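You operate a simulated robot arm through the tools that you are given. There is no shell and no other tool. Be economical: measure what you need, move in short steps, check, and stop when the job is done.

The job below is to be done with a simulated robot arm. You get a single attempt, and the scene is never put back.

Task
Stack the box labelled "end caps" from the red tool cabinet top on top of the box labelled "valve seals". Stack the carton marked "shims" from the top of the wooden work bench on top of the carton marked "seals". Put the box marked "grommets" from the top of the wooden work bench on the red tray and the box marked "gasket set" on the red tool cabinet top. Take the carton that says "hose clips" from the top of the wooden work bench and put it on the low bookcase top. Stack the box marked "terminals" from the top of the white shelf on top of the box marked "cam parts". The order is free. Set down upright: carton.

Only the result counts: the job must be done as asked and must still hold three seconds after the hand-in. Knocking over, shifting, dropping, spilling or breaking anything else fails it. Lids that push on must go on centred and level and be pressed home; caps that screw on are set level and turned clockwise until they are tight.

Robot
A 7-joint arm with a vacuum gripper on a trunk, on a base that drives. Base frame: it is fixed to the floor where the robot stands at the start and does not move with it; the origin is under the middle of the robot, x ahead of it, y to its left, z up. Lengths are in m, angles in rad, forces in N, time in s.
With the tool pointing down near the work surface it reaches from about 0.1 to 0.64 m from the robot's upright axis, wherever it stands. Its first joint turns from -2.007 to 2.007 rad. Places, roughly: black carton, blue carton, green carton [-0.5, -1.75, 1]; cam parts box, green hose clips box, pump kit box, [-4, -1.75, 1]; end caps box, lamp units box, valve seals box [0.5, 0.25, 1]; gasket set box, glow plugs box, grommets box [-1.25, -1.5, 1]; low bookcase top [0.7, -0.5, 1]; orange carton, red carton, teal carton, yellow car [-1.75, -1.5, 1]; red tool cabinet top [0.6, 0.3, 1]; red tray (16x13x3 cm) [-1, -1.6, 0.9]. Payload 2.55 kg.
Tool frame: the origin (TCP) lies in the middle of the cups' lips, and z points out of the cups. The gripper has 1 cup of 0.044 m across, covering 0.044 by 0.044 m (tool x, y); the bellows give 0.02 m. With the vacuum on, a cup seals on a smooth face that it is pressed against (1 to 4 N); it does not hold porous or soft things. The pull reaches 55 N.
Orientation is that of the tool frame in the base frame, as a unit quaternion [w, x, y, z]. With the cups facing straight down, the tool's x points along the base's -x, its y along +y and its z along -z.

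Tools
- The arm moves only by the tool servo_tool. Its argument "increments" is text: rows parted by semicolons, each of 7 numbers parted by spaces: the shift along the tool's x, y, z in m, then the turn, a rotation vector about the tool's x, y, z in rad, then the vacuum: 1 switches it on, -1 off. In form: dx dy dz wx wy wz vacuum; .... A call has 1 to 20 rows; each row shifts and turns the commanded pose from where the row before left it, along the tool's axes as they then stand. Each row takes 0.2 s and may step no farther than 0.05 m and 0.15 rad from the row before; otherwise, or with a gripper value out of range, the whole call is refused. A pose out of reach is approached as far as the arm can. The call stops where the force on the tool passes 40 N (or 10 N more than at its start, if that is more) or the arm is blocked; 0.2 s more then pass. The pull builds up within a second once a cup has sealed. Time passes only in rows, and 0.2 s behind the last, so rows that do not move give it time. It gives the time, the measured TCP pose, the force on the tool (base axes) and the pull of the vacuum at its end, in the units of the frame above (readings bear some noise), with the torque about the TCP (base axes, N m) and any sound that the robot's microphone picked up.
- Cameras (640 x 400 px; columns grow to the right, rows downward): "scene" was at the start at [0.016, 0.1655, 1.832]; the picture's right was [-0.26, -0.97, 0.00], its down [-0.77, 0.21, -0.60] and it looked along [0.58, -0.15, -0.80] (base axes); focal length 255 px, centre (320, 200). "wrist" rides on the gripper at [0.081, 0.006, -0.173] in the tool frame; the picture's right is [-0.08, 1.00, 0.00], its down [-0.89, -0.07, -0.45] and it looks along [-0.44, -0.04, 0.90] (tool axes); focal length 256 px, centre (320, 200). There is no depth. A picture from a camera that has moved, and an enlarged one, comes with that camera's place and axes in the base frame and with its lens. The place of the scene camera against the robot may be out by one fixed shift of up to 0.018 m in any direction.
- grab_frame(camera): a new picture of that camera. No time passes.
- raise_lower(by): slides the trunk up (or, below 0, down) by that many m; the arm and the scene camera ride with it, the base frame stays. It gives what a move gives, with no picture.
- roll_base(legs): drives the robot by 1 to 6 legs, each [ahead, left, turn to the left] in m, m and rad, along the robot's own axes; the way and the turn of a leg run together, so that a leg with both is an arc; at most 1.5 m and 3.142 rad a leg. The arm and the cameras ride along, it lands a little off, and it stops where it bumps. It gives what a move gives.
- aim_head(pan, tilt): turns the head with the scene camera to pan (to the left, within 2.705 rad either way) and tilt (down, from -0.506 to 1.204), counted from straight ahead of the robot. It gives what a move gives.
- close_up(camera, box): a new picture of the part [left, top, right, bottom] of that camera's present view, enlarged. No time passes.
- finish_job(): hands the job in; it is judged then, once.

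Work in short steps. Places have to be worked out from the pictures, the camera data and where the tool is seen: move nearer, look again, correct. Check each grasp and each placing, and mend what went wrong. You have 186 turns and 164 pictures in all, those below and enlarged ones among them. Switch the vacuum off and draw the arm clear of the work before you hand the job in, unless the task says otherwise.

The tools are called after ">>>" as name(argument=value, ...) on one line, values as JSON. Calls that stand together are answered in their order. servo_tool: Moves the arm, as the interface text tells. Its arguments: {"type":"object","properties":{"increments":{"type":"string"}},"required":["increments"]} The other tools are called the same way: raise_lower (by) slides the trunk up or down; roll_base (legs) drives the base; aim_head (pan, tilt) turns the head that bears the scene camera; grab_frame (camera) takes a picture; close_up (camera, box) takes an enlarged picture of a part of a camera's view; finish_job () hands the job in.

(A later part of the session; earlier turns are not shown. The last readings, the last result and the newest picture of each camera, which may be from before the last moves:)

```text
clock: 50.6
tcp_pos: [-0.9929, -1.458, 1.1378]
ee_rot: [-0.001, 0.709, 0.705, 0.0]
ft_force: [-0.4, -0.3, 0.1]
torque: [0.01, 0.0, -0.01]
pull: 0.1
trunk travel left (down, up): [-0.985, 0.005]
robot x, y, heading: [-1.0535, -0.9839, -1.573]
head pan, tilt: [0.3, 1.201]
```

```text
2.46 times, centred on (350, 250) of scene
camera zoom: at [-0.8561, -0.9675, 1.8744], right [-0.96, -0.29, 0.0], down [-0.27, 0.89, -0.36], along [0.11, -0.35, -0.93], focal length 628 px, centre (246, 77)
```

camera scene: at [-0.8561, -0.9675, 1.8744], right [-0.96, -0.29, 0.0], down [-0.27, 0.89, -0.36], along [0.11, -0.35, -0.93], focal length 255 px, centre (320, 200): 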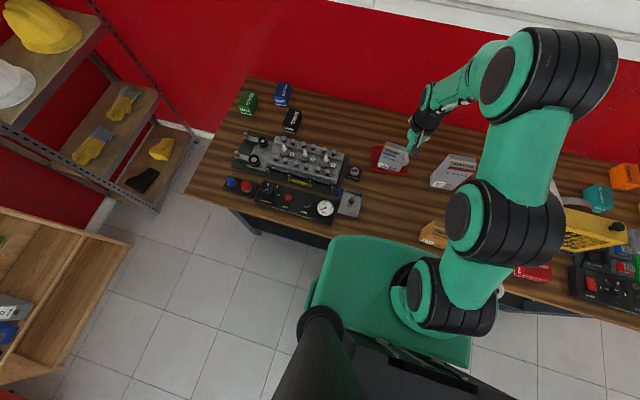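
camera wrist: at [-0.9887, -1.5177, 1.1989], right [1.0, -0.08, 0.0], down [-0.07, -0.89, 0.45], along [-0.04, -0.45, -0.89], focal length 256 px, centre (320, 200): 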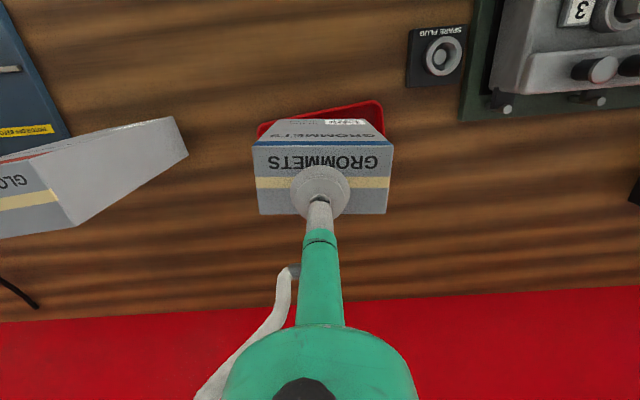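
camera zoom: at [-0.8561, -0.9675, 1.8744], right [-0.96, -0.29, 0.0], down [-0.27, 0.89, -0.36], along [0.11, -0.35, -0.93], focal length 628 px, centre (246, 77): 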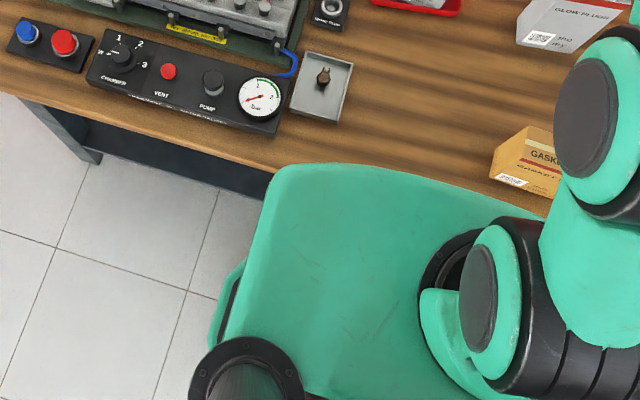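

The plate rides above the table, so I must not lower the trunk over the bench. The cartons shims/seals are best reached from the bench's left end (corridor x≈−0.16…0.48). I retract the arm, back out, go round and turn to face −x.

>>> servo_tool(increments="0.045 -0.02 -0.01 0 0 0 -1;0.045 -0.02 -0.01 0 0 0 -1;0.04 -0.02 -0.01 0 0 0 -1")

>>> roll_base(legs=[[-0.5, 0, 0], [0, 1.2, 0], [0, 0, -1.571]])

>>> aim_head(pan=0.8, tilt=1.0)

>>> grab_frame(camera="scene")

```text
refused: row 1 steps farther than a row can; nothing moved
```

```text
clock: 63.1
tcp_pos: [-0.3215, -0.5496, 1.1383]
ee_rot: [0.0, 1.0, -0.003, -0.001]
ft_force: [0.7, 0.5, -0.3]
torque: [-0.02, -0.01, 0.01]
pull: 0.0
trunk travel left (down, up): [-0.985, 0.005]
robot x, y, heading: [0.1543, -0.489, 3.136]
head pan, tilt: [0.3, 1.201]
```

```text
clock: 64.0
tcp_pos: [-0.3236, -0.5475, 1.1374]
ee_rot: [0.0, 1.0, -0.002, 0.0]
ft_force: [-0.3, -0.1, 0.0]
torque: [0.02, 0.02, 0.02]
pull: 0.1
trunk travel left (down, up): [-0.985, 0.005]
robot x, y, heading: [0.1571, -0.4901, 3.137]
head pan, tilt: [0.799, 1.0]
```

```text
125 pictures are left
camera scene: at [0.1702, -0.7068, 1.887], right [-0.71, 0.7, 0.0], down [0.59, 0.6, -0.54], along [-0.38, -0.38, -0.84], focal length 255 px, centre (320, 200)
```

scene: 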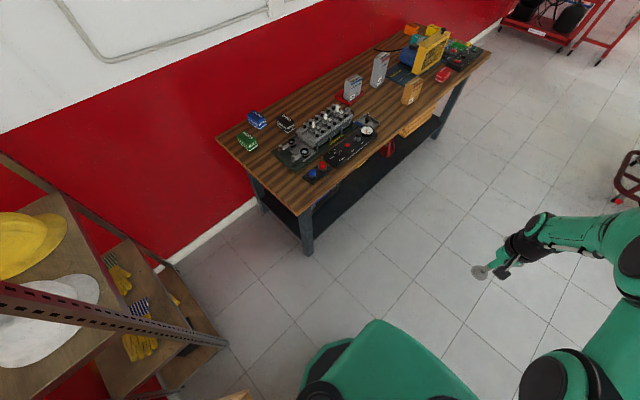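

Corridor looks clear (rack post at x≈0.51, bench end −0.16). I enter sideways in two legs.

>>> roll_base(legs=[[0, 0.6, 0.004]])

>>> grab_frame(camera="scene")

```text
clock: 67.4
tcp_pos: [-0.3241, -1.1439, 1.1383]
ee_rot: [0.0, 1.0, -0.003, 0.001]
ft_force: [-0.5, 0.4, 0.8]
torque: [0.03, 0.02, -0.01]
pull: 0.0
trunk travel left (down, up): [-0.985, 0.005]
robot x, y, heading: [0.1497, -1.0853, 3.139]
head pan, tilt: [0.799, 1.0]
```

```text
124 pictures are left
camera scene: at [0.1674, -1.3028, 1.887], right [-0.71, 0.7, 0.0], down [0.59, 0.6, -0.54], along [-0.38, -0.39, -0.84], focal length 255 px, centre (320, 200)
```

scene: 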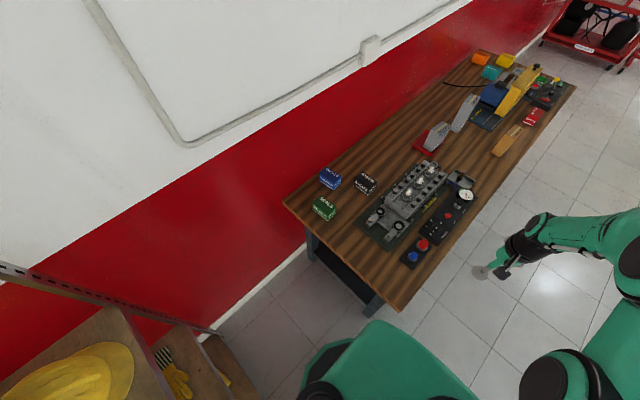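

Continue in: left 0.43, then ahead 0.07.

>>> roll_base(legs=[[0, 0.43, 0.003], [0.07, 0, 0]])

>>> grab_frame(camera="scene")

>>> grab_frame(camera="wrist")

```text
clock: 70.6
tcp_pos: [-0.3941, -1.5727, 1.1381]
ee_rot: [0.0, 1.0, 0.0, 0.0]
ft_force: [-0.4, -0.5, 0.5]
torque: [0.03, -0.01, 0.01]
pull: 0.1
trunk travel left (down, up): [-0.985, 0.005]
robot x, y, heading: [0.0822, -1.508, 3.141]
head pan, tilt: [0.799, 1.0]
```

```text
123 pictures are left
camera scene: at [0.098, -1.73, 1.8869], right [-0.72, 0.7, 0.0], down [0.59, 0.6, -0.54], along [-0.38, -0.39, -0.84], focal length 255 px, centre (320, 200)
```

scene: 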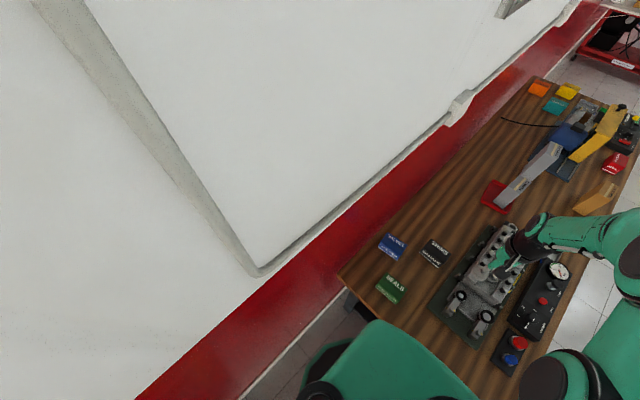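

```text
122 pictures are left
camera wrist: at [-0.3147, -1.5803, 1.3111], right [-0.08, -1.0, 0.0], down [-0.89, 0.07, 0.45], along [-0.44, 0.04, -0.9], focal length 256 px, centre (320, 200)
```

wrist: 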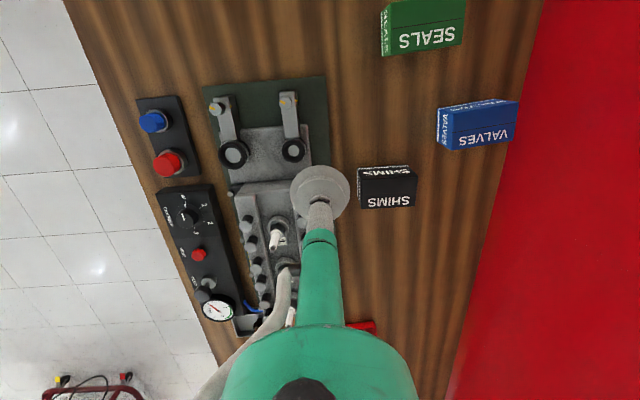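

Shims ≈(−0.497,−1.68), seals ≈(−0.283,−1.716). Move above shims and lower to z≈1.0 to look.

>>> servo_tool(increments="-0.034 0.035 0 0 0 0 -1;-0.034 0.035 0 0 0 0 -1;-0.035 0.035 0 0 0 0 -1;0 0 0.045 0 0 0 -1;0 0 0.045 0 0 0 -1;0 0 0.04 0 0 0 -1")

>>> grab_frame(camera="wrist")

```text
clock: 72.0
tcp_pos: [-0.4993, -1.6772, 1.0074]
ee_rot: [-0.001, 1.0, 0.0, -0.001]
ft_force: [-0.8, -1.0, 0.8]
torque: [0.0, -0.03, 0.02]
pull: 0.0
trunk travel left (down, up): [-0.985, 0.005]
robot x, y, heading: [0.0795, -1.5112, 3.146]
head pan, tilt: [0.799, 1.0]
```

```text
121 pictures are left
camera wrist: at [-0.4189, -1.6853, 1.1802], right [-0.08, -1.0, 0.0], down [-0.89, 0.07, 0.45], along [-0.45, 0.04, -0.89], focal length 256 px, centre (320, 200)
```

wrist: 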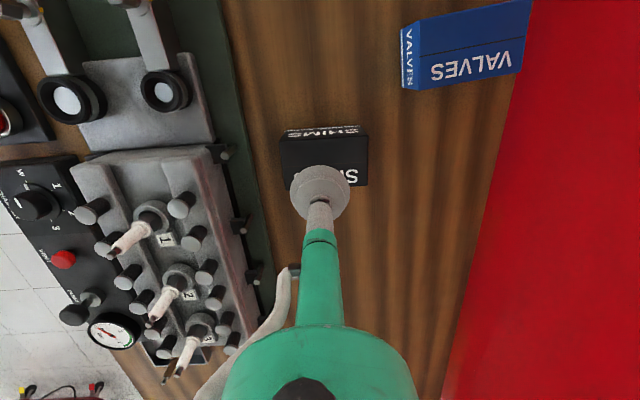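

Small correction and descend to contact.

>>> servo_tool(increments="-0.008 0.005 0 0 0 0 1;0 0 0.04 0 0 0 1;0 0 0.018 0 0 0 1;0 0 0.006 0 0 0 1;0 0 0.006 0 0 0 1;0 0 0.006 0 0 0 1;0 0 0.006 0 0 0 1;0 0 0 0 0 0 1")

```text
clock: 73.8
tcp_pos: [-0.506, -1.6825, 0.9264]
ee_rot: [0.0, 1.0, 0.0, 0.0]
ft_force: [-0.3, 0.3, -0.1]
torque: [-0.02, -0.01, 0.0]
pull: 0.1
trunk travel left (down, up): [-0.985, 0.005]
robot x, y, heading: [0.0819, -1.5144, 3.142]
head pan, tilt: [0.799, 1.0]
```

No contact yet at 0.926; continue down in small steps.

>>> servo_tool(increments="0 0 0.006 0 0 0 1;0 0 0.005 0 0 0 1;0 0 0.005 0 0 0 1;0 0 0 0 0 0 1")

>>> grab_frame(camera="wrist")

```text
clock: 74.8
tcp_pos: [-0.5056, -1.6827, 0.9119]
ee_rot: [0.0, 1.0, 0.0, -0.002]
ft_force: [2.4, -0.1, 7.1]
torque: [0.06, 0.15, -0.07]
pull: 54.9
trunk travel left (down, up): [-0.985, 0.005]
robot x, y, heading: [0.0832, -1.5075, 3.143]
head pan, tilt: [0.799, 1.0]
```

```text
120 pictures are left
camera wrist: at [-0.4253, -1.6898, 1.0848], right [-0.08, -1.0, 0.0], down [-0.89, 0.07, 0.45], along [-0.45, 0.03, -0.89], focal length 256 px, centre (320, 200)
```

wrist: 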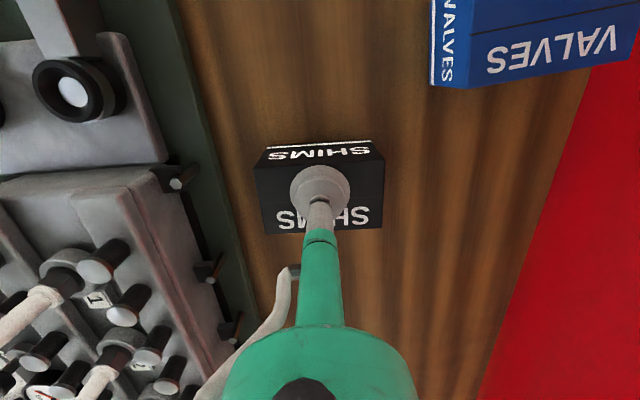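

Sealed on shims, centred. Lift and carry toward seals.

>>> servo_tool(increments="0 0 -0.04 0 0 0 1;0 0 -0.04 0 0 0 1;0 0 -0.04 0 0 0 1;0.045 0 0 0 0 0 1;0.045 0 0 0 0 0 1;0.03 0 0 0 0 0 1;0 0 0 0 0 0 1")

>>> grab_frame(camera="wrist")

>>> grab_frame(camera="scene")

```text
clock: 76.4
tcp_pos: [-0.3861, -1.6826, 1.03]
ee_rot: [0.001, 1.0, -0.001, 0.0]
ft_force: [0.3, 0.0, -3.8]
torque: [0.0, -0.04, -0.03]
pull: 54.9
trunk travel left (down, up): [-0.985, 0.005]
robot x, y, heading: [0.0808, -1.5055, 3.143]
head pan, tilt: [0.799, 1.0]
```

```text
119 pictures are left
camera wrist: at [-0.305, -1.6899, 1.2028], right [-0.08, -1.0, 0.0], down [-0.89, 0.07, 0.45], along [-0.44, 0.04, -0.9], focal length 256 px, centre (320, 200)
```

wrist: 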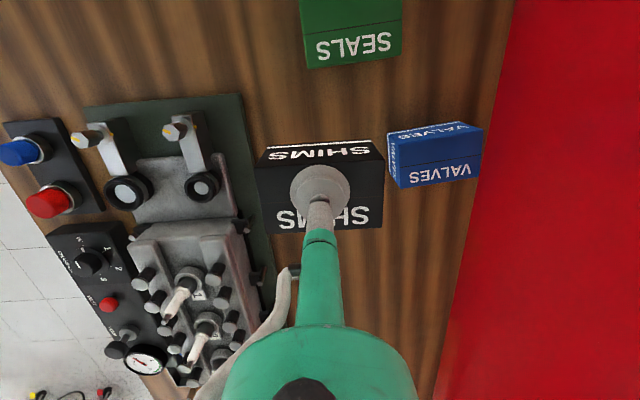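

```text
118 pictures are left
camera scene: at [0.0974, -1.7295, 1.887], right [-0.72, 0.7, 0.0], down [0.59, 0.6, -0.54], along [-0.38, -0.39, -0.84], focal length 255 px, centre (320, 200)
```

scene: 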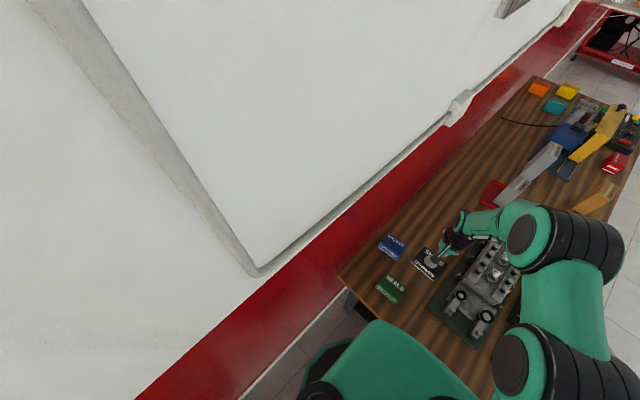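

Seals estimated centre (−0.267,−1.723). Move above it at current height, then check by scene close-up.

>>> servo_tool(increments="0.04 0.014 0 0 0 0 1;0.04 0.014 0 0 0 0 1;0.044 0.013 0 0 0 0 1;0 0 0.025 0 0 0 1;0 0 0 0 0 0 1")

>>> close_up(camera="scene", box=[340, 220, 460, 340])

>>> grab_frame(camera="wrist")

```text
clock: 77.6
tcp_pos: [-0.2602, -1.721, 1.0051]
ee_rot: [0.0, 1.0, 0.001, -0.002]
ft_force: [0.5, -0.2, -2.9]
torque: [0.01, -0.01, 0.0]
pull: 54.8
trunk travel left (down, up): [-0.985, 0.005]
robot x, y, heading: [0.0815, -1.5068, 3.143]
head pan, tilt: [0.799, 1.0]
```

```text
3.33 times, centred on (400, 280) of scene
camera zoom: at [0.0989, -1.7291, 1.887], right [-0.72, 0.7, 0.0], down [0.59, 0.6, -0.54], along [-0.38, -0.39, -0.84], focal length 850 px, centre (53, -67)
```

zoom: 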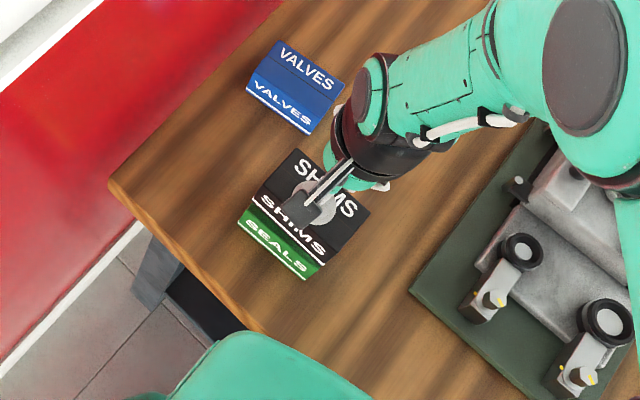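

```text
116 pictures are left
camera wrist: at [-0.1812, -1.7291, 1.1782], right [-0.08, -1.0, 0.0], down [-0.89, 0.07, 0.45], along [-0.44, 0.04, -0.89], focal length 256 px, centre (320, 200)
```

wrist: 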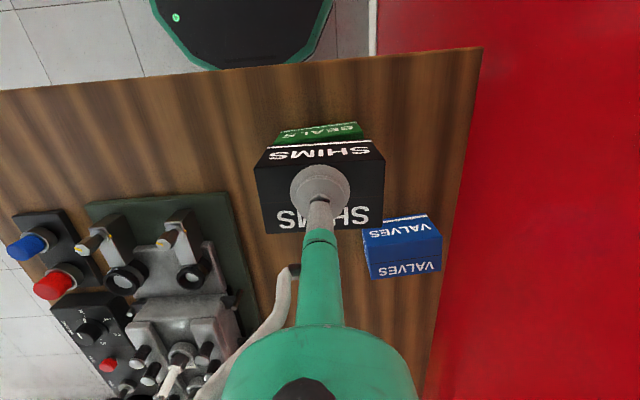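

Alignment is within ~6 mm; I shift +0.006 in y, then lower gently.

>>> servo_tool(increments="0 -0.006 0 0 0 0 1;0 0 0.015 0 0 0 1;0 0 0.008 0 0 0 1;0 0 0.005 0 0 0 1;0 0 0.005 0 0 0 1;0 0 0 0 0 0 1")

>>> close_up(camera="scene", box=[350, 230, 450, 330])

```text
clock: 79.0
tcp_pos: [-0.2622, -1.7178, 0.9739]
ee_rot: [0.001, 1.0, 0.0, -0.002]
ft_force: [1.3, 2.3, 20.0]
torque: [0.12, 0.21, -0.02]
pull: 54.8
trunk travel left (down, up): [-0.985, 0.005]
robot x, y, heading: [0.0808, -1.5099, 3.142]
head pan, tilt: [0.799, 1.0]
```

```text
4.00 times, centred on (400, 280) of scene
camera zoom: at [0.1006, -1.7277, 1.8875], right [-0.72, 0.7, 0.0], down [0.59, 0.6, -0.54], along [-0.38, -0.39, -0.84], focal length 1021 px, centre (0, -120)
```

zoom: 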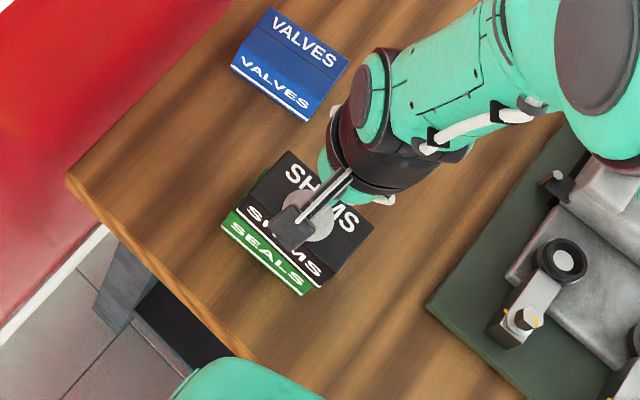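

Contact made and alignment good. Release and retreat upward.

>>> servo_tool(increments="0 0 0 0 0 0 -1;0 0 0 0 0 0 -1;0 0 0 0 0 0 -1;0 0 0 0 0 0 -1;0 0 -0.02 0 0 0 -1;0 0 -0.05 0 0 0 -1;0 0 -0.05 0 0 0 -1;-0.04 -0.02 0 0 0 0 -1;-0.04 -0.02 0 0 0 0 -1")

>>> grab_frame(camera="wrist")

>>> close_up(camera="scene", box=[350, 230, 450, 330])

```text
clock: 81.0
tcp_pos: [-0.3422, -1.6772, 1.0903]
ee_rot: [-0.001, 1.0, 0.0, 0.001]
ft_force: [-0.1, 0.6, -0.5]
torque: [-0.03, -0.02, 0.02]
pull: 0.0
trunk travel left (down, up): [-0.985, 0.005]
robot x, y, heading: [0.0846, -1.5132, 3.145]
head pan, tilt: [0.799, 1.0]
```

```text
114 pictures are left
camera wrist: at [-0.2635, -1.6835, 1.2641], right [-0.08, -1.0, 0.0], down [-0.89, 0.07, 0.44], along [-0.44, 0.04, -0.9], focal length 256 px, centre (320, 200)
```

wrist: 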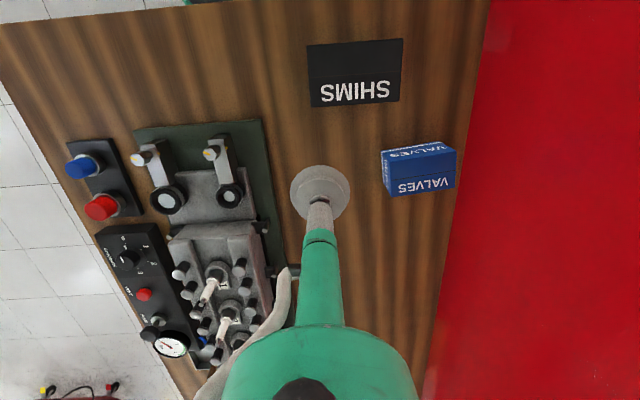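

```text
4.00 times, centred on (400, 280) of scene
camera zoom: at [0.0965, -1.7284, 1.8871], right [-0.72, 0.7, 0.0], down [0.59, 0.6, -0.54], along [-0.38, -0.39, -0.84], focal length 1021 px, centre (0, -120)
```

zoom: 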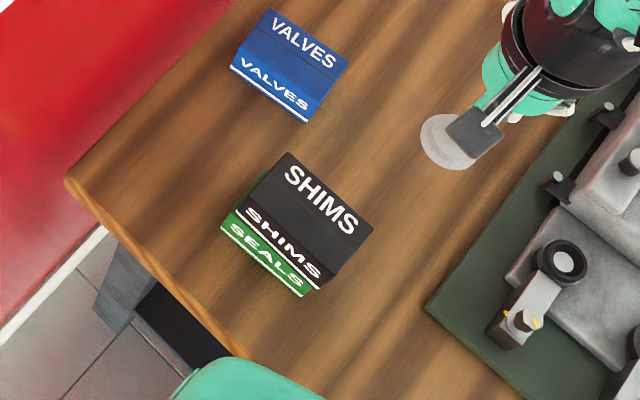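

Stack is good. Raise a bit, exit the corridor, and go to the gasket set box in front of the bench.

>>> servo_tool(increments="0 0 -0.05 0 0 0 -1;0.04 0 0 0 0 0 -1")

>>> roll_base(legs=[[-0.07, 0, 0], [0, -1.02, 0], [0, 0, 1.571], [0, -1.3, 0]])

```text
clock: 81.6
tcp_pos: [-0.3007, -1.6783, 1.1411]
ee_rot: [0.0, 1.0, 0.0, -0.001]
ft_force: [0.3, -0.5, 0.8]
torque: [-0.01, 0.03, -0.01]
pull: 0.0
trunk travel left (down, up): [-0.985, 0.005]
robot x, y, heading: [0.0827, -1.508, 3.138]
head pan, tilt: [0.799, 1.0]
```

```text
clock: 97.4
tcp_pos: [-0.984, -0.8638, 1.1408]
ee_rot: [0.0, 0.713, 0.701, 0.0]
ft_force: [0.5, 0.0, 0.4]
torque: [0.01, -0.01, -0.01]
pull: 0.2
trunk travel left (down, up): [-0.985, 0.005]
robot x, y, heading: [-1.1434, -0.4732, -1.588]
head pan, tilt: [0.799, 1.0]
```

Approach the bench to y≈−0.78.

>>> roll_base(legs=[[0.3, -0.05, 0.017]])

>>> servo_tool(increments="-0.03 -0.035 0 0 0 0 -1;-0.03 -0.035 0 0 0 0 -1;-0.03 -0.035 0 0 0 0 -1;0 -0.04 0 0 0 0 -1")

>>> grab_frame(camera="wrist")

```text
clock: 99.5
tcp_pos: [-1.0302, -1.1606, 1.1418]
ee_rot: [0.0, 0.708, 0.706, 0.001]
ft_force: [0.2, 0.8, -0.1]
torque: [-0.01, 0.02, 0.0]
pull: 0.0
trunk travel left (down, up): [-0.985, 0.005]
robot x, y, heading: [-1.1961, -0.7766, -1.567]
head pan, tilt: [0.799, 1.0]
```

```text
clock: 100.5
tcp_pos: [-1.1784, -1.2518, 1.1397]
ee_rot: [0.001, 0.706, 0.708, 0.0]
ft_force: [-0.2, -0.9, -0.2]
torque: [0.02, -0.05, 0.0]
pull: 0.0
trunk travel left (down, up): [-0.985, 0.005]
robot x, y, heading: [-1.1979, -0.7744, -1.571]
head pan, tilt: [0.799, 1.0]
```

```text
112 pictures are left
camera wrist: at [-1.1726, -1.1712, 1.314], right [1.0, -0.08, 0.0], down [-0.07, -0.89, 0.45], along [-0.03, -0.44, -0.89], focal length 256 px, centre (320, 200)
```

wrist: 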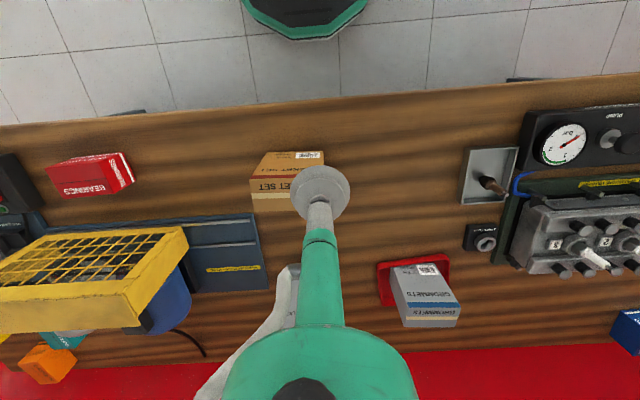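

Gasket top ≈(−1.23,−1.325). Move over it and lower some.

>>> servo_tool(increments="-0.036 -0.025 0 0 0 0 -1;-0.036 -0.025 0 0 0 0 -1;0 0 0.045 0 0 0 -1;0 0 0.045 0 0 0 -1")

>>> grab_frame(camera="wrist")

```text
clock: 101.5
tcp_pos: [-1.2268, -1.3246, 1.0511]
ee_rot: [-0.001, 0.707, 0.707, 0.0]
ft_force: [0.2, -0.7, -0.2]
torque: [-0.02, -0.04, -0.05]
pull: 0.1
trunk travel left (down, up): [-0.985, 0.005]
robot x, y, heading: [-1.1977, -0.7745, -1.57]
head pan, tilt: [0.799, 1.0]
```

```text
111 pictures are left
camera wrist: at [-1.2206, -1.2443, 1.2236], right [1.0, -0.08, 0.0], down [-0.07, -0.89, 0.45], along [-0.03, -0.44, -0.9], focal length 256 px, centre (320, 200)
```

wrist: 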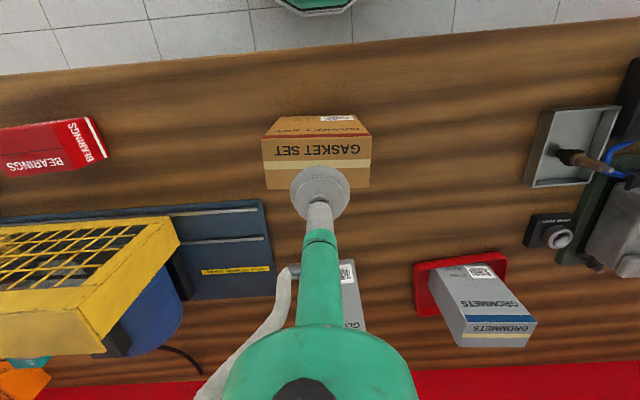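

Centred. Descend with vacuum.

>>> servo_tool(increments="0.002 -0.003 0.04 0 0 0 1;0 0 0.012 0 0 0 1;0 0 0.006 0 0 0 1;0 0 0.006 0 0 0 1;0 0 0.006 0 0 0 1;0 0 0 0 0 0 1")

```text
clock: 102.9
tcp_pos: [-1.2276, -1.3216, 0.9836]
ee_rot: [0.002, 0.708, 0.707, -0.002]
ft_force: [0.4, 2.6, 13.2]
torque: [0.07, 0.06, 0.03]
pull: 54.8
trunk travel left (down, up): [-0.985, 0.005]
robot x, y, heading: [-1.201, -0.7757, -1.572]
head pan, tilt: [0.799, 1.0]
```

Sealed. Lift and drive back to the cabinet, stopping short.

>>> servo_tool(increments="0 0 -0.03 0 0 0 1;0 0 -0.05 0 0 0 1;0 0 -0.05 0 0 0 1;0 0 -0.05 0 0 0 1;0.04 0 0 0 0 0 1;0 0 0 0 0 0 1")

>>> roll_base(legs=[[-0.75, 0, 0], [0, 0, 1.571], [0, 0.27, 0], [0.95, 0, 0]])

>>> grab_frame(camera="wrist")

```text
clock: 104.3
tcp_pos: [-1.2278, -1.2819, 1.1608]
ee_rot: [-0.001, 0.707, 0.707, 0.0]
ft_force: [-0.4, -0.6, -2.1]
torque: [0.05, -0.02, 0.01]
pull: 55.0
trunk travel left (down, up): [-0.985, 0.005]
robot x, y, heading: [-1.1983, -0.7755, -1.568]
head pan, tilt: [0.799, 1.0]
```

```text
clock: 118.3
tcp_pos: [0.2675, 0.2114, 1.1622]
ee_rot: [0.0, -0.001, 1.0, 0.0]
ft_force: [0.4, 0.3, -2.0]
torque: [-0.01, 0.02, -0.01]
pull: 54.6
trunk travel left (down, up): [-0.985, 0.005]
robot x, y, heading: [-0.2372, 0.2434, 0.007]
head pan, tilt: [0.799, 1.0]
```

```text
110 pictures are left
camera wrist: at [0.1865, 0.2171, 1.3355], right [0.08, 1.0, 0.0], down [0.89, -0.07, 0.45], along [0.44, -0.03, -0.9], focal length 256 px, centre (320, 200)
```

wrist: 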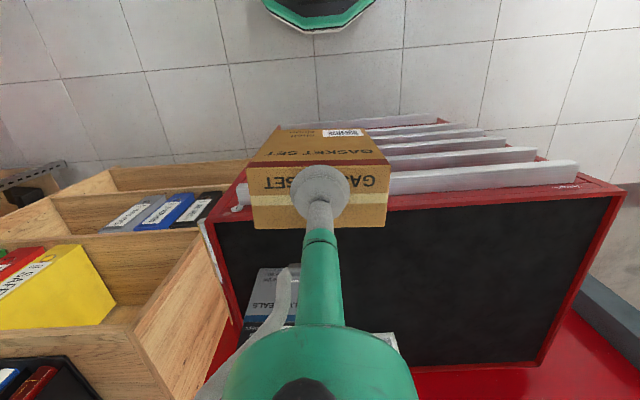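

Shift the box left to y≈0.39 before advancing, then roll 0.235 ahead.

>>> servo_tool(increments="0 0.045 0 0 0 0 1;0 0.045 0 0 0 0 1;0 0.045 0 0 0 0 1;0 0.045 0 0 0 0 1;0 0 0 0 0 0 1")

>>> roll_base(legs=[[0.235, 0, -0.007]])

>>> aim_head(pan=-0.1, tilt=0.9)

>>> grab_frame(camera="wrist")

>>> grab_frame(camera="scene")

```text
clock: 119.5
tcp_pos: [0.2702, 0.392, 1.1633]
ee_rot: [-0.001, -0.001, 1.0, 0.001]
ft_force: [0.0, -0.4, -1.6]
torque: [0.02, 0.01, 0.0]
pull: 54.2
trunk travel left (down, up): [-0.985, 0.005]
robot x, y, heading: [-0.2398, 0.2421, 0.008]
head pan, tilt: [0.799, 1.0]
```

```text
clock: 121.2
tcp_pos: [0.5043, 0.3893, 1.1619]
ee_rot: [0.0, 0.003, 1.0, 0.0]
ft_force: [-0.7, -0.3, -3.6]
torque: [0.03, 0.04, 0.0]
pull: 55.2
trunk travel left (down, up): [-0.985, 0.005]
robot x, y, heading: [-0.0011, 0.2393, -0.005]
head pan, tilt: [0.799, 1.0]
```

```text
clock: 122.4
tcp_pos: [0.5047, 0.3894, 1.1624]
ee_rot: [-0.001, 0.002, 1.0, 0.0]
ft_force: [0.4, -0.7, -2.2]
torque: [0.01, 0.02, -0.02]
pull: 54.8
trunk travel left (down, up): [-0.985, 0.005]
robot x, y, heading: [-0.0027, 0.2412, -0.004]
head pan, tilt: [-0.099, 0.901]
```

```text
109 pictures are left
camera wrist: at [0.4228, 0.3943, 1.3352], right [0.08, 1.0, 0.0], down [0.89, -0.07, 0.45], along [0.44, -0.04, -0.9], focal length 256 px, centre (320, 200)
```

wrist: 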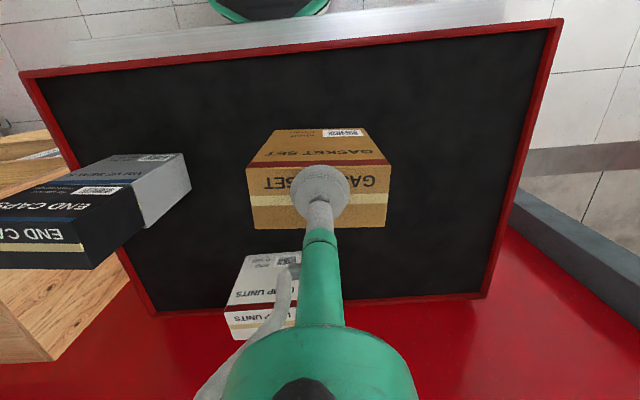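

```text
108 pictures are left
camera scene: at [0.0183, 0.4179, 1.8942], right [-0.1, -0.99, 0.0], down [-0.78, 0.08, -0.62], along [0.62, -0.06, -0.78], focal length 255 px, centre (320, 200)
```

scene: 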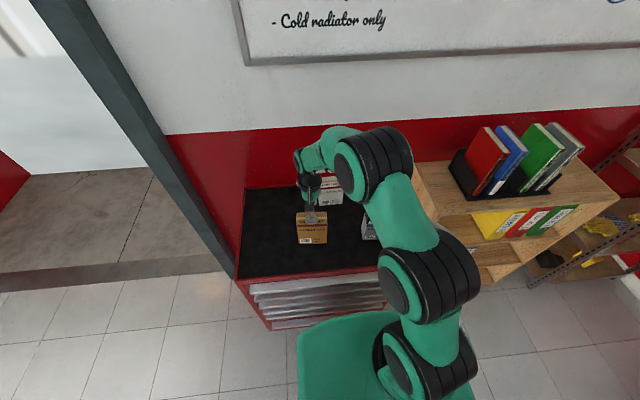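

Clear spot. Lower to near 1.08, then in small steps.

>>> servo_tool(increments="0 0 0.04 0 0 0 1;0 0 0.03 0 0 0 1;0 0 0.006 0 0 0 1;0 0 0.005 0 0 0 1;0 0 0.005 0 0 0 1;0 0 0 0 0 0 1")

>>> close_up(camera="scene", box=[240, 170, 400, 280])

```text
clock: 123.5
tcp_pos: [0.508, 0.3894, 1.0887]
ee_rot: [0.008, 0.002, 1.0, 0.001]
ft_force: [-6.3, -2.2, 16.9]
torque: [-0.29, 0.34, -0.05]
pull: 54.8
trunk travel left (down, up): [-0.985, 0.005]
robot x, y, heading: [-0.005, 0.2388, -0.006]
head pan, tilt: [-0.099, 0.901]
stopped in row 5: the force on the tool passed its limit at 40 N (the readings are from after the stop); the commanded pose is now the measured one
```

```text
3.64 times, centred on (320, 225) of scene
camera zoom: at [0.0154, 0.417, 1.8941], right [-0.1, -0.99, 0.0], down [-0.78, 0.08, -0.62], along [0.62, -0.06, -0.78], focal length 928 px, centre (320, 109)
```

zoom: 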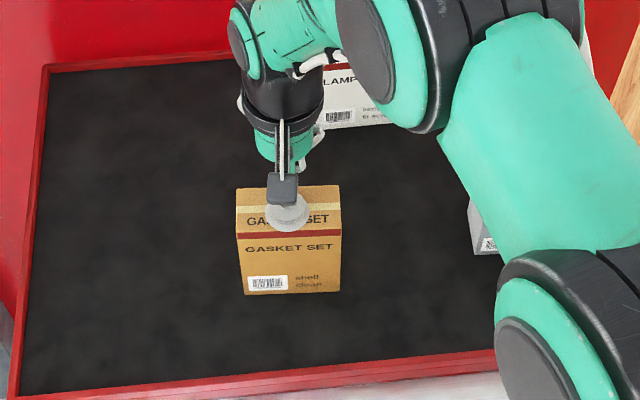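

Landed on the cabinet. Release and lift.

>>> servo_tool(increments="0 0 0 0 0 0 -1;0 0 0 0 0 0 -1;0 0 0 0 0 0 -1;0 0 0 0 0 0 -1;0 0 -0.02 0 0 0 -1;0 0 -0.04 0 0 0 -1;0 0 -0.04 0 0 0 -1;0.04 0 0 0 0 0 -1;0.04 0 0 0 0 0 -1;0.04 0 0 0 0 0 -1")

>>> grab_frame(camera="wrist")

>>> close_up(camera="scene", box=[240, 150, 640, 300])

```text
clock: 125.7
tcp_pos: [0.387, 0.3899, 1.1842]
ee_rot: [0.008, 0.003, 1.0, 0.003]
ft_force: [0.5, 0.3, 0.0]
torque: [0.02, -0.06, -0.06]
pull: 0.0
trunk travel left (down, up): [-0.985, 0.005]
robot x, y, heading: [-0.0048, 0.2413, -0.005]
head pan, tilt: [-0.099, 0.901]
```

```text
106 pictures are left
camera wrist: at [0.3031, 0.3947, 1.3563], right [0.08, 1.0, 0.01], down [0.88, -0.08, 0.46], along [0.46, -0.03, -0.89], focal length 256 px, centre (320, 200)
```

wrist: 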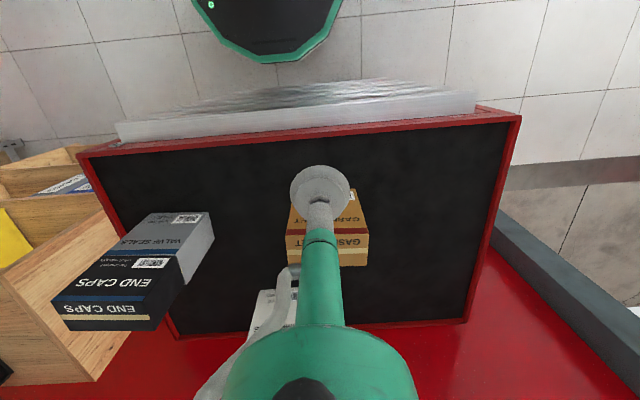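

```text
1.60 times, centred on (440, 225) of scene
camera zoom: at [0.0157, 0.4175, 1.8943], right [-0.1, -0.99, 0.0], down [-0.78, 0.08, -0.62], along [0.62, -0.06, -0.78], focal length 408 px, centre (128, 160)
```

zoom: 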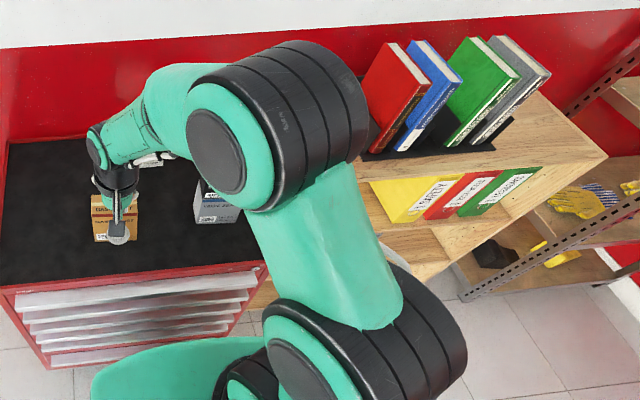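

Gasket set is placed. I level the tool, then back out and travel to the bench's right end for the hose clips carton, checking with camera on the way.

>>> servo_tool(increments="0 0 0 0.006 0.016 -0.006 -1;0 -0.04 0 0 0 0 -1;0 -0.04 0 0 0 0 -1;0 -0.04 0 0 0 0 -1")

>>> roll_base(legs=[[-0.5, 0, 0], [0, -0.75, 0], [-1.2, 0, 0]])

>>> aim_head(pan=-2.3, tilt=0.7)

>>> grab_frame(camera="scene")

```text
clock: 126.7
tcp_pos: [0.3873, 0.2677, 1.1845]
ee_rot: [-0.001, -0.001, 1.0, -0.001]
ft_force: [-0.8, -0.2, 0.4]
torque: [0.02, 0.01, -0.01]
pull: 0.1
trunk travel left (down, up): [-0.985, 0.005]
robot x, y, heading: [-0.004, 0.2421, -0.001]
head pan, tilt: [-0.099, 0.901]
```

```text
clock: 139.0
tcp_pos: [-1.3197, -0.474, 1.1851]
ee_rot: [-0.001, 0.0, 1.0, -0.001]
ft_force: [0.6, -0.4, 0.9]
torque: [0.01, 0.02, -0.03]
pull: 0.1
trunk travel left (down, up): [-0.985, 0.005]
robot x, y, heading: [-1.707, -0.503, -0.013]
head pan, tilt: [-0.099, 0.901]
```

```text
clock: 141.1
tcp_pos: [-1.3193, -0.4766, 1.1838]
ee_rot: [-0.001, 0.0, 1.0, -0.001]
ft_force: [-0.8, 0.5, -0.3]
torque: [0.02, -0.02, 0.02]
pull: 0.0
trunk travel left (down, up): [-0.985, 0.005]
robot x, y, heading: [-1.7098, -0.5016, -0.005]
head pan, tilt: [-2.3, 0.7]
```

```text
104 pictures are left
camera scene: at [-1.8212, -0.381, 1.9104], right [-0.74, 0.67, 0.0], down [0.43, 0.48, -0.76], along [-0.51, -0.57, -0.64], focal length 255 px, centre (320, 200)
```

scene: 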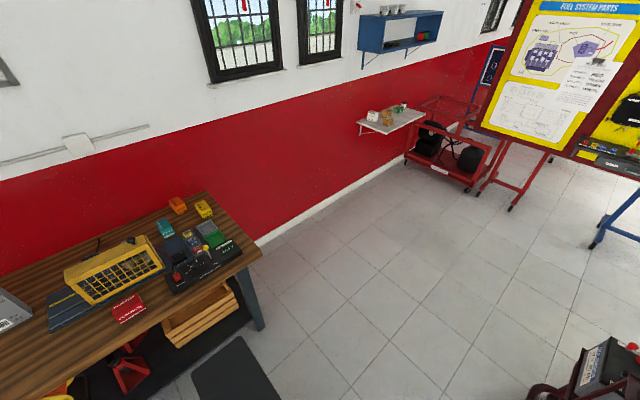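

Path is clear. Drive to (−2.42,−1.58).

>>> roll_base(legs=[[-0.72, 0, 0.005], [0, -1.07, 0]])

>>> aim_head(pan=-0.2, tilt=0.9)

>>> grab_frame(camera="scene")

>>> grab_frame(camera="wrist")

```text
clock: 150.1
tcp_pos: [-2.0461, -1.55, 1.1846]
ee_rot: [-0.002, 0.002, 1.0, -0.002]
ft_force: [0.5, 0.1, 0.6]
torque: [0.01, 0.04, 0.0]
pull: 0.1
trunk travel left (down, up): [-0.985, 0.005]
robot x, y, heading: [-2.4369, -1.5719, -0.013]
head pan, tilt: [-2.3, 0.7]
```

```text
clock: 152.1
tcp_pos: [-2.0466, -1.5497, 1.1848]
ee_rot: [0.0, 0.002, 1.0, -0.001]
ft_force: [-0.3, 0.3, 0.1]
torque: [0.02, 0.0, -0.02]
pull: 0.1
trunk travel left (down, up): [-0.985, 0.005]
robot x, y, heading: [-2.4377, -1.576, -0.009]
head pan, tilt: [-0.201, 0.901]
```

```text
103 pictures are left
camera scene: at [-2.4172, -1.4072, 1.8942], right [-0.21, -0.98, 0.0], down [-0.77, 0.17, -0.62], along [0.61, -0.13, -0.78], focal length 255 px, centre (320, 200)
```

scene: 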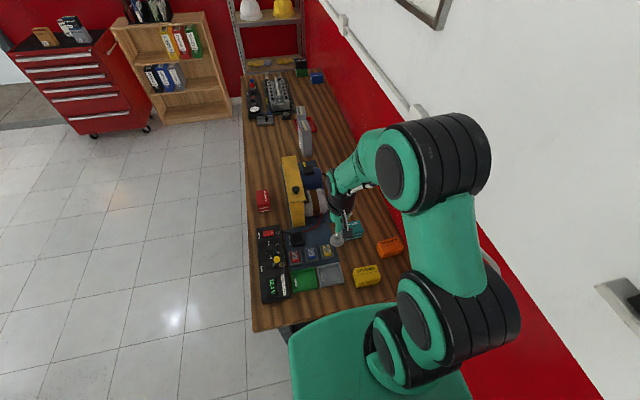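

```text
102 pictures are left
camera wrist: at [-2.1274, -1.5439, 1.358], right [0.08, 1.0, 0.0], down [0.89, -0.07, 0.44], along [0.44, -0.04, -0.9], focal length 256 px, centre (320, 200)
```

wrist: 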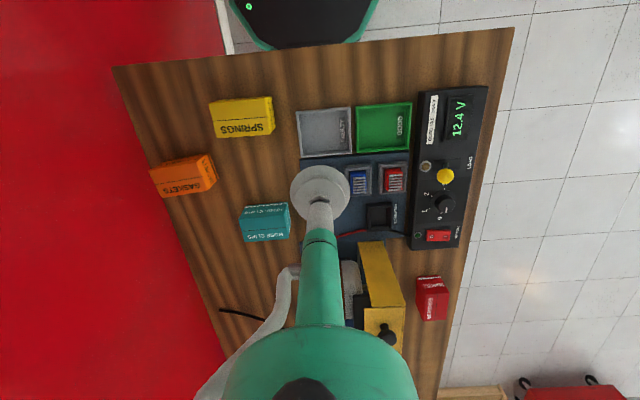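

Hose clips top ≈(−1.855,−1.677). Move over and lower to ~1.03.

>>> servo_tool(increments="-0.038 -0.025 0 0 0 0 -1;-0.038 -0.025 0 0 0 0 -1;-0.038 -0.025 0 0 0 0 -1;-0.038 -0.025 0 0 0 0 -1;-0.038 -0.027 0 0 0 0 -1;0 0 0.05 0 0 0 -1;0 0 0.05 0 0 0 -1;0 0 0.05 0 0 0 -1")

>>> grab_frame(camera="wrist")

```text
clock: 153.9
tcp_pos: [-1.8558, -1.6793, 1.0337]
ee_rot: [-0.001, 0.003, 1.0, -0.001]
ft_force: [-0.9, 0.3, -0.2]
torque: [-0.04, 0.05, 0.03]
pull: 0.2
trunk travel left (down, up): [-0.985, 0.005]
robot x, y, heading: [-2.4401, -1.5759, -0.016]
head pan, tilt: [-0.201, 0.901]
```

```text
101 pictures are left
camera wrist: at [-1.9368, -1.6728, 1.2078], right [0.08, 1.0, 0.0], down [0.89, -0.07, 0.44], along [0.44, -0.04, -0.9], focal length 256 px, centre (320, 200)
```

wrist: 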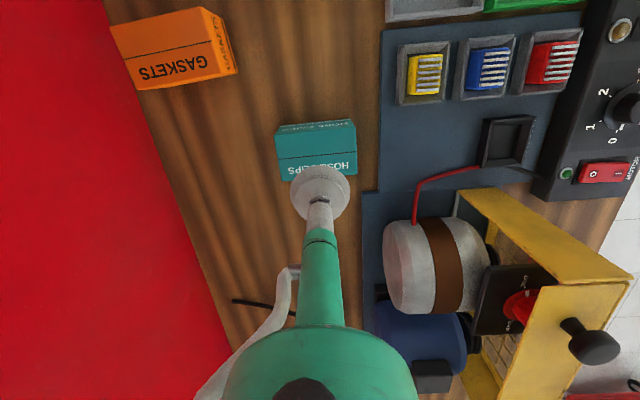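

Correct 5 mm and descend to contact.

>>> servo_tool(increments="-0.004 -0.004 0 0 0 0 1;0 0 0.05 0 0 0 1;0 0 0.045 0 0 0 1;0 0 0.01 0 0 0 1;0 0 0.006 0 0 0 1;0 0 0.006 0 0 0 1;0 0 0.005 0 0 0 1;0 0 0 0 0 0 1")

```text
clock: 155.7
tcp_pos: [-1.8537, -1.6835, 0.9138]
ee_rot: [0.0, 0.003, 1.0, -0.002]
ft_force: [-1.8, 0.6, -0.3]
torque: [0.08, -0.06, 0.03]
pull: 54.8
trunk travel left (down, up): [-0.985, 0.005]
robot x, y, heading: [-2.4349, -1.5776, -0.011]
head pan, tilt: [-0.201, 0.901]
```

Sealed. Lift, retract, and drive out along the corridor to the bookcase side.

>>> servo_tool(increments="0 0 -0.03 0 0 0 1;0 0 -0.05 0 0 0 1;0 0 -0.05 0 0 0 1;0 0 -0.05 0 0 0 1;0.05 0 0 0 0 0 1;0.05 0 0 0 0 0 1;0.05 0 0 0 0 0 1;0.04 0.03 0 0 0 0 1;0 0.04 -0.02 0 0 0 1;0 0.04 0 0 0 0 1")

>>> roll_base(legs=[[0, 1.05, 0.01], [1.5, 0, 0]])

>>> grab_frame(camera="scene")

```text
clock: 157.9
tcp_pos: [-2.0421, -1.5703, 1.113]
ee_rot: [0.0, 0.003, 1.0, -0.001]
ft_force: [-0.3, 0.7, -2.4]
torque: [-0.03, 0.04, -0.01]
pull: 54.5
trunk travel left (down, up): [-0.985, 0.005]
robot x, y, heading: [-2.4368, -1.5773, -0.014]
head pan, tilt: [-0.201, 0.901]
```

```text
clock: 170.4
tcp_pos: [-0.5262, -0.5113, 1.1134]
ee_rot: [-0.001, -0.004, 1.0, -0.001]
ft_force: [0.4, 0.2, -2.2]
torque: [-0.01, 0.06, 0.03]
pull: 54.6
trunk travel left (down, up): [-0.985, 0.005]
robot x, y, heading: [-0.9227, -0.5223, 0.001]
head pan, tilt: [-0.201, 0.901]
```

```text
100 pictures are left
camera scene: at [-0.9027, -0.352, 1.8942], right [-0.2, -0.98, 0.0], down [-0.77, 0.15, -0.62], along [0.61, -0.12, -0.78], focal length 255 px, centre (320, 200)
```

scene: 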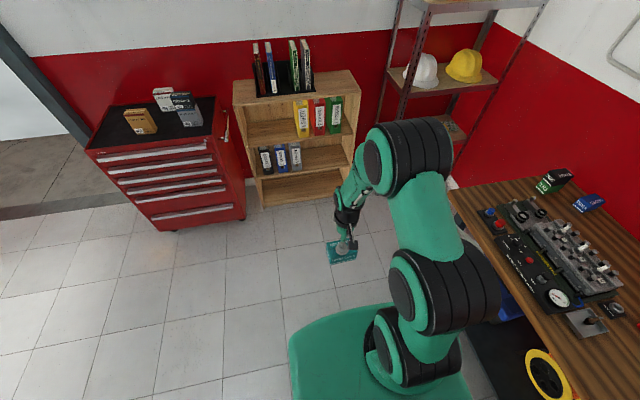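

I zoom in on the bookcase top to find its height and free space.

>>> close_up(camera="scene", box=[220, 20, 380, 130])

>>> roll_base(legs=[[0.5, 0, 0]])

>>> grab_frame(camera="scene")

```text
3.64 times, centred on (300, 75) of scene
camera zoom: at [-0.9027, -0.352, 1.8942], right [-0.2, -0.98, 0.0], down [-0.77, 0.15, -0.62], along [0.61, -0.12, -0.78], focal length 928 px, centre (393, 654)
```

zoom: 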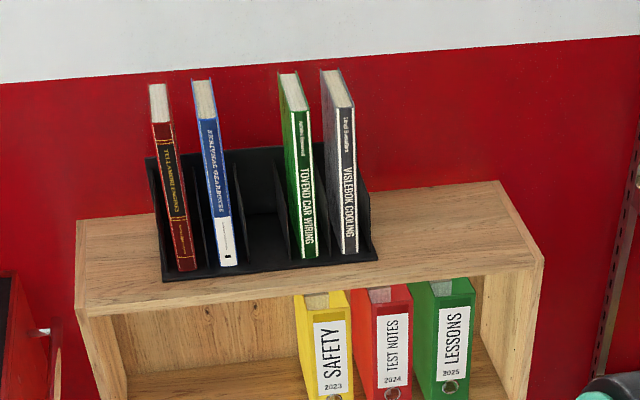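

```text
clock: 173.4
tcp_pos: [-0.0295, -0.5104, 1.1126]
ee_rot: [-0.001, -0.005, 1.0, -0.002]
ft_force: [0.5, 0.2, -2.5]
torque: [-0.01, 0.03, 0.0]
pull: 55.1
trunk travel left (down, up): [-0.985, 0.005]
robot x, y, heading: [-0.4221, -0.5229, 0.005]
head pan, tilt: [-0.201, 0.901]
```

```text
98 pictures are left
camera scene: at [-0.4054, -0.3509, 1.8942], right [-0.2, -0.98, 0.0], down [-0.77, 0.15, -0.62], along [0.61, -0.12, -0.78], focal length 255 px, centre (320, 200)
```

scene: 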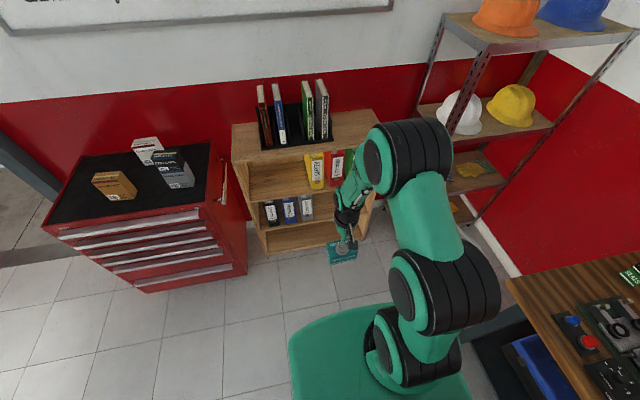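

Bookcase top z≈1.05, x 0.565–0.87, y −0.115…−0.90, books occupy y>−0.63; target (0.69,−0.765). Lift the carton, then drive up.

>>> servo_tool(increments="0 0 -0.05 0 0 0 1;0 0 -0.05 0 0 0 1;0 0 0 0 0 0 1")

>>> roll_base(legs=[[0.2, -0.22, 0], [0.35, 0, -0.005]])

>>> grab_frame(camera="scene")

>>> grab_frame(camera="wrist")

```text
clock: 174.2
tcp_pos: [-0.0278, -0.5119, 1.2145]
ee_rot: [-0.002, -0.004, 1.0, 0.0]
ft_force: [0.4, -0.4, -3.1]
torque: [0.01, 0.04, -0.02]
pull: 55.3
trunk travel left (down, up): [-0.985, 0.005]
robot x, y, heading: [-0.42, -0.5194, 0.0]
head pan, tilt: [-0.201, 0.901]
```

```text
clock: 178.1
tcp_pos: [0.5202, -0.7311, 1.2144]
ee_rot: [-0.001, -0.003, 1.0, -0.001]
ft_force: [0.5, -0.1, -3.0]
torque: [0.01, 0.0, -0.03]
pull: 54.9
trunk travel left (down, up): [-0.985, 0.005]
robot x, y, heading: [0.1263, -0.7399, -0.001]
head pan, tilt: [-0.201, 0.901]
```

```text
97 pictures are left
camera scene: at [0.1451, -0.5694, 1.8942], right [-0.2, -0.98, 0.0], down [-0.77, 0.16, -0.62], along [0.61, -0.13, -0.78], focal length 255 px, centre (320, 200)
```

scene: 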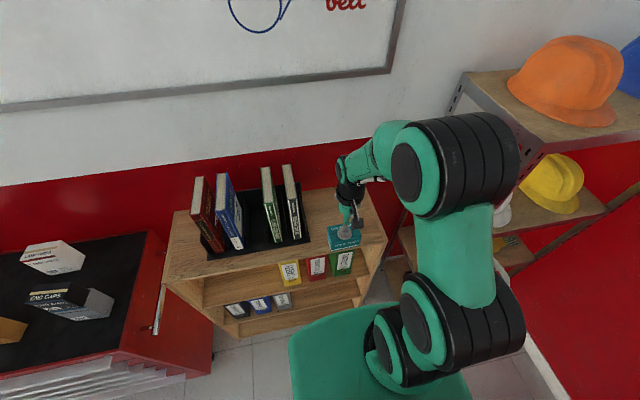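

```text
96 pictures are left
camera wrist: at [0.4395, -0.7257, 1.3879], right [0.07, 1.0, 0.0], down [0.89, -0.07, 0.44], along [0.44, -0.03, -0.9], focal length 256 px, centre (320, 200)
```

wrist: 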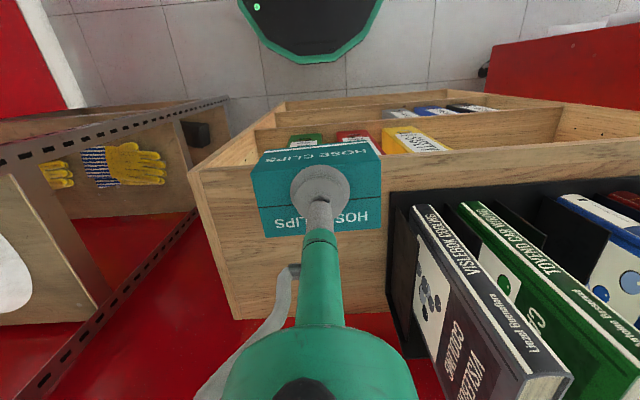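

Extend to (0.685,−0.76) and lower slightly.

>>> servo_tool(increments="0 -0.028 0.03 0 0 0 1;-0.04 0 0 0 0 0 1;-0.04 0 0 0 0 0 1;-0.04 0 0 0 0 0 1;-0.04 0 0 0 0 0 1;0 0 0.03 0 0 0 1;0 0 0 0 0 0 1")

>>> grab_frame(camera="wrist")

>>> close_up(camera="scene", box=[260, 140, 420, 260])

```text
clock: 179.7
tcp_pos: [0.681, -0.7598, 1.1533]
ee_rot: [-0.003, -0.003, 1.0, -0.001]
ft_force: [-0.2, 0.1, -2.7]
torque: [0.0, -0.02, -0.02]
pull: 54.5
trunk travel left (down, up): [-0.985, 0.005]
robot x, y, heading: [0.1271, -0.7395, -0.002]
head pan, tilt: [-0.201, 0.901]
```

```text
95 pictures are left
camera wrist: at [0.5997, -0.7525, 1.3268], right [0.07, 1.0, 0.0], down [0.89, -0.07, 0.44], along [0.44, -0.03, -0.9], focal length 256 px, centre (320, 200)
```

wrist: 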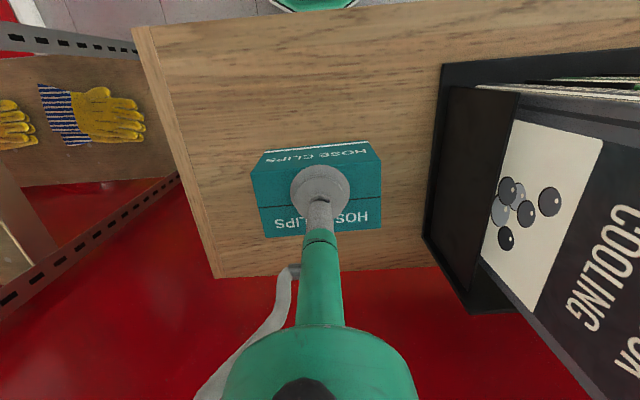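

```text
3.33 times, centred on (340, 200) of scene
camera zoom: at [0.1453, -0.5693, 1.8942], right [-0.2, -0.98, 0.0], down [-0.77, 0.16, -0.62], along [0.61, -0.13, -0.78], focal length 850 px, centre (253, 200)
```

zoom: 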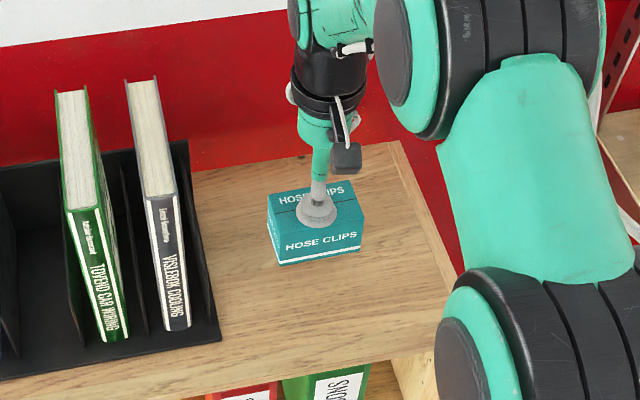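

Clear spot. Lower in small steps to contact.

>>> servo_tool(increments="0 0 0.03 0 0 0 1;0 0 0.008 0 0 0 1;0 0 0.005 0 0 0 1;0 0 0.005 0 0 0 1;0 0 0 0 0 0 1")

```text
clock: 180.9
tcp_pos: [0.6801, -0.7593, 1.1121]
ee_rot: [0.004, -0.002, 1.0, -0.001]
ft_force: [-3.4, 0.6, 26.7]
torque: [0.1, -0.02, 0.02]
pull: 54.7
trunk travel left (down, up): [-0.985, 0.005]
robot x, y, heading: [0.127, -0.7373, 0.002]
head pan, tilt: [-0.201, 0.901]
```

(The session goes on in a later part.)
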